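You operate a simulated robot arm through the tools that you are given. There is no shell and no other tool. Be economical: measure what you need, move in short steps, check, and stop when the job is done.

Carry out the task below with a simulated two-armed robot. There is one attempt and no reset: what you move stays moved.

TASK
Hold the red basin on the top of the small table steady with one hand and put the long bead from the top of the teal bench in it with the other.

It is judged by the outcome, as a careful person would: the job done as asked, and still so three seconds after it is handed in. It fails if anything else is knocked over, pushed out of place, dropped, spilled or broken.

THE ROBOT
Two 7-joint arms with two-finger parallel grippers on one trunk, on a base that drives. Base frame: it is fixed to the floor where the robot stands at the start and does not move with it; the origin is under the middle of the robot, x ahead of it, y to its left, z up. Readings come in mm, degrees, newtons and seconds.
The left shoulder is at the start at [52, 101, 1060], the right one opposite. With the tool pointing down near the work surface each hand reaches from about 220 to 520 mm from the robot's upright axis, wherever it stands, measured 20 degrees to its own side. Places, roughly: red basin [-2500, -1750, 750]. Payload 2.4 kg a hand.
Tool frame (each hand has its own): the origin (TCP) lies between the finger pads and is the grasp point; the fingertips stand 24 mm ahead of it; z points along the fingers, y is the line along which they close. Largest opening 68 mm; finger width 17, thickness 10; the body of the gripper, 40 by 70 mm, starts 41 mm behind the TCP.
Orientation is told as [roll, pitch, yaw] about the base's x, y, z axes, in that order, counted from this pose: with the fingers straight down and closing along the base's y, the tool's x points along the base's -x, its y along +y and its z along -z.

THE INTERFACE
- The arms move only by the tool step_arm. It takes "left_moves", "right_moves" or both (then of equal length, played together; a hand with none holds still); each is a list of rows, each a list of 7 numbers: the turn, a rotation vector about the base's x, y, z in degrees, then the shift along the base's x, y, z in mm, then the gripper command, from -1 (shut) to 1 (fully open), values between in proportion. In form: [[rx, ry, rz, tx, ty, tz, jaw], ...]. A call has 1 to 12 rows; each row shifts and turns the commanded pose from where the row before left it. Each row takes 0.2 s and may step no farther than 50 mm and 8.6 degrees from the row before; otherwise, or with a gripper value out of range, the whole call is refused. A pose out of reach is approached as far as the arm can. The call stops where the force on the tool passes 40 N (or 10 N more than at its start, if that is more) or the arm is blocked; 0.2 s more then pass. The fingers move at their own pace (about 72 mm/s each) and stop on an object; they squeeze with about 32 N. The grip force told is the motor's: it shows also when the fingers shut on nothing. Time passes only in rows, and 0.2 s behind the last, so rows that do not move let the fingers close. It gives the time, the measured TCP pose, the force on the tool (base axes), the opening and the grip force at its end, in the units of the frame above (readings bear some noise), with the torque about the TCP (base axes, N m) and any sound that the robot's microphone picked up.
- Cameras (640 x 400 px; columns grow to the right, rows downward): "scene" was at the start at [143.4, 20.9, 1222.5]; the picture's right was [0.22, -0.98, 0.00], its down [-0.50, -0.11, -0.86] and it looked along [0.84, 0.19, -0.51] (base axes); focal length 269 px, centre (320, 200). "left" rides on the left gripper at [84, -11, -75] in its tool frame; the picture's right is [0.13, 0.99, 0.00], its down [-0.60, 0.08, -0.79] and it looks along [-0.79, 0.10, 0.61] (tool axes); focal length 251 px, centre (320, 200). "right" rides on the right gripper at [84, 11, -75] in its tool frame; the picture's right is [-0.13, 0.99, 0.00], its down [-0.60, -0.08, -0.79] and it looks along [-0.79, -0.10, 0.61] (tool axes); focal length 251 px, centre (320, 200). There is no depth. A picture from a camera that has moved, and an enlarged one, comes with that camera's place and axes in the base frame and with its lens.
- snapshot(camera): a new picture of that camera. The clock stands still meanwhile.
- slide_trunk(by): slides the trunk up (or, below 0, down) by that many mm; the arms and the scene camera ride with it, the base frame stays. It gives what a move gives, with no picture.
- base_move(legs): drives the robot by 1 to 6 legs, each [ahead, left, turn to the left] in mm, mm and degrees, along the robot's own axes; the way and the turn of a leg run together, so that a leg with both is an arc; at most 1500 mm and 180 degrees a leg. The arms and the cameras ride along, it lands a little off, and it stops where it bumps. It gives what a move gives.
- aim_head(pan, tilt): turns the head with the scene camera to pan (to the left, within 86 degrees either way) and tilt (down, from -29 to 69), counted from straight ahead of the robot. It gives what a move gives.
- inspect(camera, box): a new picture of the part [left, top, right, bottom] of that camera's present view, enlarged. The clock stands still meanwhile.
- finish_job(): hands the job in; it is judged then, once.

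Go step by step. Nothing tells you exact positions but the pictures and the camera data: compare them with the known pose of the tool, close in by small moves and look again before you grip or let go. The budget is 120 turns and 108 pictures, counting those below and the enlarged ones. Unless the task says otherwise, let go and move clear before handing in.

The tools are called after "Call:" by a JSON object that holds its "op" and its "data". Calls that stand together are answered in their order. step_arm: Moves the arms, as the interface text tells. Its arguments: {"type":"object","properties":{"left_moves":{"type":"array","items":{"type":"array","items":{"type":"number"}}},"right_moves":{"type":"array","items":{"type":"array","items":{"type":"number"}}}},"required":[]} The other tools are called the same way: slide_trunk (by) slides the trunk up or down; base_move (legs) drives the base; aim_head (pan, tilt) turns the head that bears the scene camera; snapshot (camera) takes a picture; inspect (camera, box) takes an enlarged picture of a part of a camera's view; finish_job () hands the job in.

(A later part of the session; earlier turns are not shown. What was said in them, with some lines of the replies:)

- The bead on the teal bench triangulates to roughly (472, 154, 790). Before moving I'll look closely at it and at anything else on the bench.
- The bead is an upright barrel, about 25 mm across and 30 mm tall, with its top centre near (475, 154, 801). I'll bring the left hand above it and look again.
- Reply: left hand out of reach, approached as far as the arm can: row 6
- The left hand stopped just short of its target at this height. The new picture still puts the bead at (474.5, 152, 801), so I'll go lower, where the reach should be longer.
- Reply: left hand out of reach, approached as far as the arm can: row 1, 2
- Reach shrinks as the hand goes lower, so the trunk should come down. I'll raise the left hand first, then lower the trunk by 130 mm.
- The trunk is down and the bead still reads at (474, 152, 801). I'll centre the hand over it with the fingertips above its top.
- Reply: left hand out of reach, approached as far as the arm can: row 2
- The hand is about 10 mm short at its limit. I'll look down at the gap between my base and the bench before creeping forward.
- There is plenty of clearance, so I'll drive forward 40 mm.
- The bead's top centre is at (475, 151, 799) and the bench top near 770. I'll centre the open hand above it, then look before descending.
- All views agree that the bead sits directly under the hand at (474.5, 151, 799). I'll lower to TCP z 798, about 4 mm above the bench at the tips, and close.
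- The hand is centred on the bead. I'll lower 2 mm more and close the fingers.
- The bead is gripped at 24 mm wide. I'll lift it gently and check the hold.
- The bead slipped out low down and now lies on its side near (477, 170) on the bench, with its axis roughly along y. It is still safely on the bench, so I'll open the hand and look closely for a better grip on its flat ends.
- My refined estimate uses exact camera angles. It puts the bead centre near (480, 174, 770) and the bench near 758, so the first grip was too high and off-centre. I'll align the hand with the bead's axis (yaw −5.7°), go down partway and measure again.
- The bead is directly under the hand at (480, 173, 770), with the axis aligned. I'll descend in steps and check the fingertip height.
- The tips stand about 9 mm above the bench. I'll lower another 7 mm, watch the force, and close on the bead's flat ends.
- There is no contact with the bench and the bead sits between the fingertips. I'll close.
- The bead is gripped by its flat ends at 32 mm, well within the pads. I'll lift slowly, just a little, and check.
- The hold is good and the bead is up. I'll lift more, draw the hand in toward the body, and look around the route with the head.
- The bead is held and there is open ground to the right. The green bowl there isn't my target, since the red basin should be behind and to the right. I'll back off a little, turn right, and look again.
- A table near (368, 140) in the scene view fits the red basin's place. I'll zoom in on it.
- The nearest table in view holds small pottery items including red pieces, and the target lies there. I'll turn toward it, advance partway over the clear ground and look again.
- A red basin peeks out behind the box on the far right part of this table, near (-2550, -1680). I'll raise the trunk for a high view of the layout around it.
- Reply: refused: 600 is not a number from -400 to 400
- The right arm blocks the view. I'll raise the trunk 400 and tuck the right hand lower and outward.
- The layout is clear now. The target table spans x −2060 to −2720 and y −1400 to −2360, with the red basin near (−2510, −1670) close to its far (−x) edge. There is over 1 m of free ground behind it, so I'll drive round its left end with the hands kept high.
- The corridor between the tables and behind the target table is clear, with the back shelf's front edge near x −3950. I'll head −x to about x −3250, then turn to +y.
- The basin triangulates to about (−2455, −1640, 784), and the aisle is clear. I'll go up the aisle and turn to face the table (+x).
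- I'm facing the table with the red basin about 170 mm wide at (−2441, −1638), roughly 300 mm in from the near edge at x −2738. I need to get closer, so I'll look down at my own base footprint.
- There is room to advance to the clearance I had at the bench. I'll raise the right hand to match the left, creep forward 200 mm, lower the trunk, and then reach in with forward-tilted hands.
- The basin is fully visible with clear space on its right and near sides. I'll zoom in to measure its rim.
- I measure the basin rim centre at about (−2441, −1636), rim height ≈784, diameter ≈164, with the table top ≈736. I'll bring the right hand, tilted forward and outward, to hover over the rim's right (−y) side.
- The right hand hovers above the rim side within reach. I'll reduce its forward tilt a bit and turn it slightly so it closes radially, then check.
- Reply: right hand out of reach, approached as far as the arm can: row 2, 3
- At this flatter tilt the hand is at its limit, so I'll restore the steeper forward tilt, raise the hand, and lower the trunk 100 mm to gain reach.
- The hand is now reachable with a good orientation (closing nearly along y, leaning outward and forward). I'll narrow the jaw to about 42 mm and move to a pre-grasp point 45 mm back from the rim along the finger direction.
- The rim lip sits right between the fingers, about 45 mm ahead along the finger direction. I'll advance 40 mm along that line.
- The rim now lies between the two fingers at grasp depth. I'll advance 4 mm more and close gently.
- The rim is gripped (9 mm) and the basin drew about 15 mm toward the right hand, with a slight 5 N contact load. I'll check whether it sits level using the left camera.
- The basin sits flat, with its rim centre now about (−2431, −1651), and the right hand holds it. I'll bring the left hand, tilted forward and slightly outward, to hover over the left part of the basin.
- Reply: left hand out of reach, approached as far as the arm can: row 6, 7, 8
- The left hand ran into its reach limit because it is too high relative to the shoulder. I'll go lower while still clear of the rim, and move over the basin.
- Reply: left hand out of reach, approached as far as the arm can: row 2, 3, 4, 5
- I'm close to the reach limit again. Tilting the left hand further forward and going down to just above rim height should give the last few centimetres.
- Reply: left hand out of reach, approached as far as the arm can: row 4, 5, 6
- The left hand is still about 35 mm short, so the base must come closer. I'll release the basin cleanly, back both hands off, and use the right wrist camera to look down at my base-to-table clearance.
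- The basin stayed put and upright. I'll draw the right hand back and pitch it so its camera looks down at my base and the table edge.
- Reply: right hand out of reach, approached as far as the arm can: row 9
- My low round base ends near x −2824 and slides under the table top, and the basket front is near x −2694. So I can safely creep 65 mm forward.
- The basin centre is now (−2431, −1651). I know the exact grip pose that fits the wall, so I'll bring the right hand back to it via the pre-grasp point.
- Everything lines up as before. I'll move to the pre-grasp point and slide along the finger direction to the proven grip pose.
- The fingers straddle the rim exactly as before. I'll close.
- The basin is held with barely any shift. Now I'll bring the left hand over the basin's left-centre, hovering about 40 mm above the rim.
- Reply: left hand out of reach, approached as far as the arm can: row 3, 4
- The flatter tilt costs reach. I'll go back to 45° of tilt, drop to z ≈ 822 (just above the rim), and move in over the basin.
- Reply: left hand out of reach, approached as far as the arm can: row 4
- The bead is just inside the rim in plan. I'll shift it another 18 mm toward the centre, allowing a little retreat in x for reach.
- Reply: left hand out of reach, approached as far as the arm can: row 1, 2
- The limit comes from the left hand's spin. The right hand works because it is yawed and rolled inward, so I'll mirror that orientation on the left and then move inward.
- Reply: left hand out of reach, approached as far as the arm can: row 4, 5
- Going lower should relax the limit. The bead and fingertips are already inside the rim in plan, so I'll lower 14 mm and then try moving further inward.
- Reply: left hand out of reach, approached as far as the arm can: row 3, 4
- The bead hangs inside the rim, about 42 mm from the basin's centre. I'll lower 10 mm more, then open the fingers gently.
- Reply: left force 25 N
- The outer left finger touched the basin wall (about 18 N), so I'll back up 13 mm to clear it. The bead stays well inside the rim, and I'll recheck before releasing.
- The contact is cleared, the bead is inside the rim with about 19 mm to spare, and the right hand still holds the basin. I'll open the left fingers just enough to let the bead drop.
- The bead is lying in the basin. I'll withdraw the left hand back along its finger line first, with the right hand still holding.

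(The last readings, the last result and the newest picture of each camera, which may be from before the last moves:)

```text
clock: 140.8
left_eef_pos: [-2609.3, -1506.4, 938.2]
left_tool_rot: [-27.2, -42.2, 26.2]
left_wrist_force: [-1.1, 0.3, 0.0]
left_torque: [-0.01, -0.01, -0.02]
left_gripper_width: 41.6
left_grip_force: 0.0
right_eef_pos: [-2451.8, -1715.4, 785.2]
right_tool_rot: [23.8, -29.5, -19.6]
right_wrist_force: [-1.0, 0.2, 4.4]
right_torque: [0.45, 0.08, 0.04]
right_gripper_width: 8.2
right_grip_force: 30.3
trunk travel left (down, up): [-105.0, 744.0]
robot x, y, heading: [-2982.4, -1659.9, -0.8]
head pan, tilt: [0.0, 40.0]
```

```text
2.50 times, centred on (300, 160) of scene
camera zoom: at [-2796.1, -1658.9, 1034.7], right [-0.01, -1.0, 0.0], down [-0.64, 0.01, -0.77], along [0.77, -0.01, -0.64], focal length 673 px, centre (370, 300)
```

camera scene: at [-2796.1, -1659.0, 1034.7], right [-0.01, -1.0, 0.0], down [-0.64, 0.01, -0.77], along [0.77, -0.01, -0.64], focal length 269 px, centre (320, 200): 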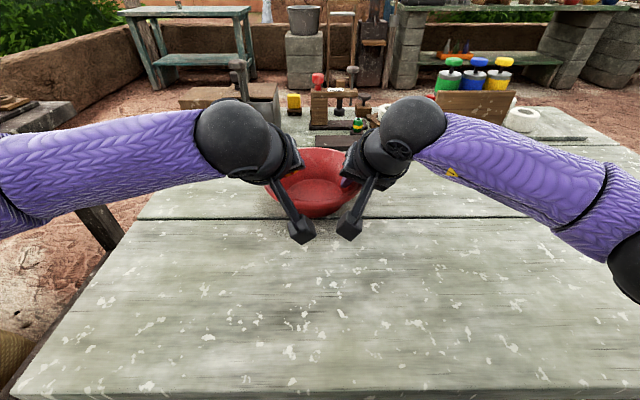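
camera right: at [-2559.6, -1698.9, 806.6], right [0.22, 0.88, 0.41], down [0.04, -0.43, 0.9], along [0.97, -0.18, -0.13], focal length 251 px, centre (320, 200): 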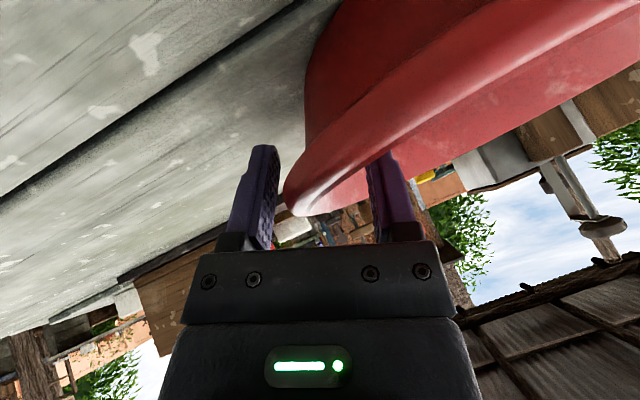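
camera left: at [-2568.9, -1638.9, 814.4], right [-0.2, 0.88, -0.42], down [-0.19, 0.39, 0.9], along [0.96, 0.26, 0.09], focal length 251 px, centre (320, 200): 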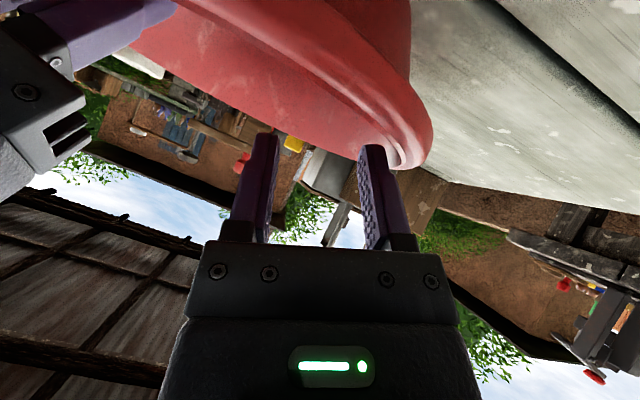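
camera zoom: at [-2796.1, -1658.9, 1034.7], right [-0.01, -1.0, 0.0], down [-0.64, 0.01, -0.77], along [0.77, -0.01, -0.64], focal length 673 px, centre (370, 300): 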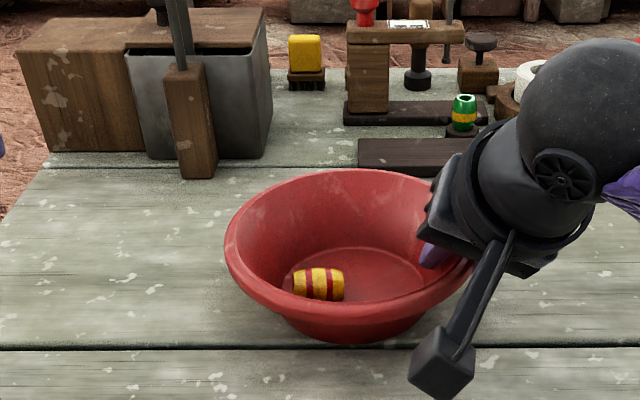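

The bead rests on the basin floor. Now I'll open the right hand gently and slide it back out along the path that worked before.

Call:
{"op": "step_arm", "data": {"right_moves": [[0, 0, 0, 0, 0, 0, -0.6], [0, 0, 0, 0, 0, 0, -0.2], [0, 0, 0, 0, 0, 0, 0.25], [0, 0, 0, 0, 0, 0, 0.25], [0, 0, 0, -6, -2.3, 9, 0.25], [0, 0, 0, -11, -4.4, 16, 0.25], [0, 0, 0, -17, -6.6, 24, 0.25], [0, 0, 0, -20, -15, 35, 0.25], [0, 0, 0, -35, -20, 20, 0.25], [0, 0, 0, -35, -20, 10, 0.25], [0, 0, 0, -30, -10, 0, 0.25], [0, 0, 0, 0, 0, 0, 0.25]]}}

Call:
{"op": "inspect", "data": {"camera": "scene", "box": [180, 80, 420, 240]}}

Call:
{"op": "snapshot", "data": {"camera": "scene"}}

```text
clock: 143.4
left_eef_pos: [-2606.6, -1505.7, 937.9]
left_tool_rot: [-27.1, -42.2, 26.2]
left_wrist_force: [0.3, 0.1, 0.0]
left_torque: [-0.01, 0.04, -0.01]
left_gripper_width: 41.8
left_grip_force: 0.1
right_eef_pos: [-2605.5, -1794.9, 898.9]
right_tool_rot: [23.8, -29.4, -19.5]
right_wrist_force: [-0.4, 0.5, 0.1]
right_torque: [0.0, 0.0, 0.01]
right_gripper_width: 42.7
right_grip_force: 0.0
trunk travel left (down, up): [-105.0, 744.0]
robot x, y, heading: [-2985.6, -1659.6, -0.5]
head pan, tilt: [0.0, 40.0]
```

```text
2.50 times, centred on (300, 160) of scene
camera zoom: at [-2795.8, -1659.0, 1034.7], right [-0.01, -1.0, 0.0], down [-0.64, 0.01, -0.77], along [0.77, -0.01, -0.64], focal length 673 px, centre (370, 300)
```

zoom: 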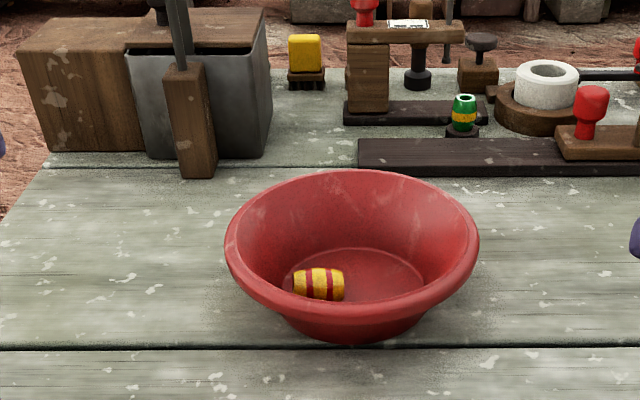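

```text
9 pictures are left
camera scene: at [-2795.8, -1659.0, 1034.7], right [-0.01, -1.0, 0.0], down [-0.64, 0.01, -0.77], along [0.77, -0.01, -0.64], focal length 269 px, centre (320, 200)
```

scene: 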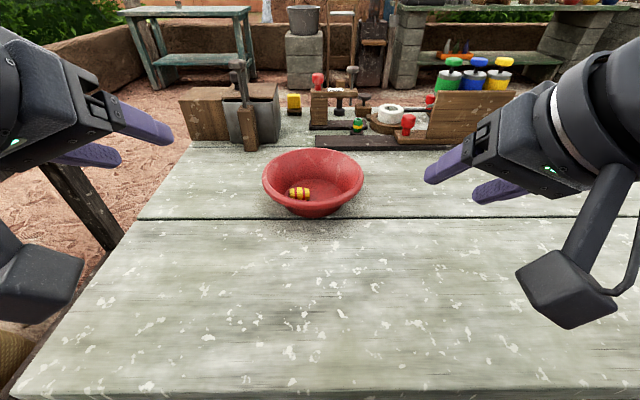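

The bead lies in the upright basin, both hands are clear, and everything else stands as it was. I'm handing in.

Call:
{"op": "finish_job", "data": {}}

```text
The job is handed in.
```

The long bead is in the red basin on the small table. The right hand held the basin by its rim while the left hand let the bead go, and both hands are now clear.

Three things did not go cleanly:
- **Bead on the bench:** on the first grip it slipped from the fingers as I lifted and tipped onto its side on the bench. I picked it up again by its flat ends and it held from there.
- **Basin position:** it slid about 15 mm toward the right hand on the first rim grip. I then let it go, moved the base closer and gripped it again; it hardly moved after that.
- **Basin wall:** before the release, a left finger pressed on the inside of the basin wall with a force of about 25 N in all. I raised the hand clear and then dropped the bead roughly 50 mm onto the basin floor.

In the last picture the basin was upright with the bead on its floor, and nothing else on the table looked moved.
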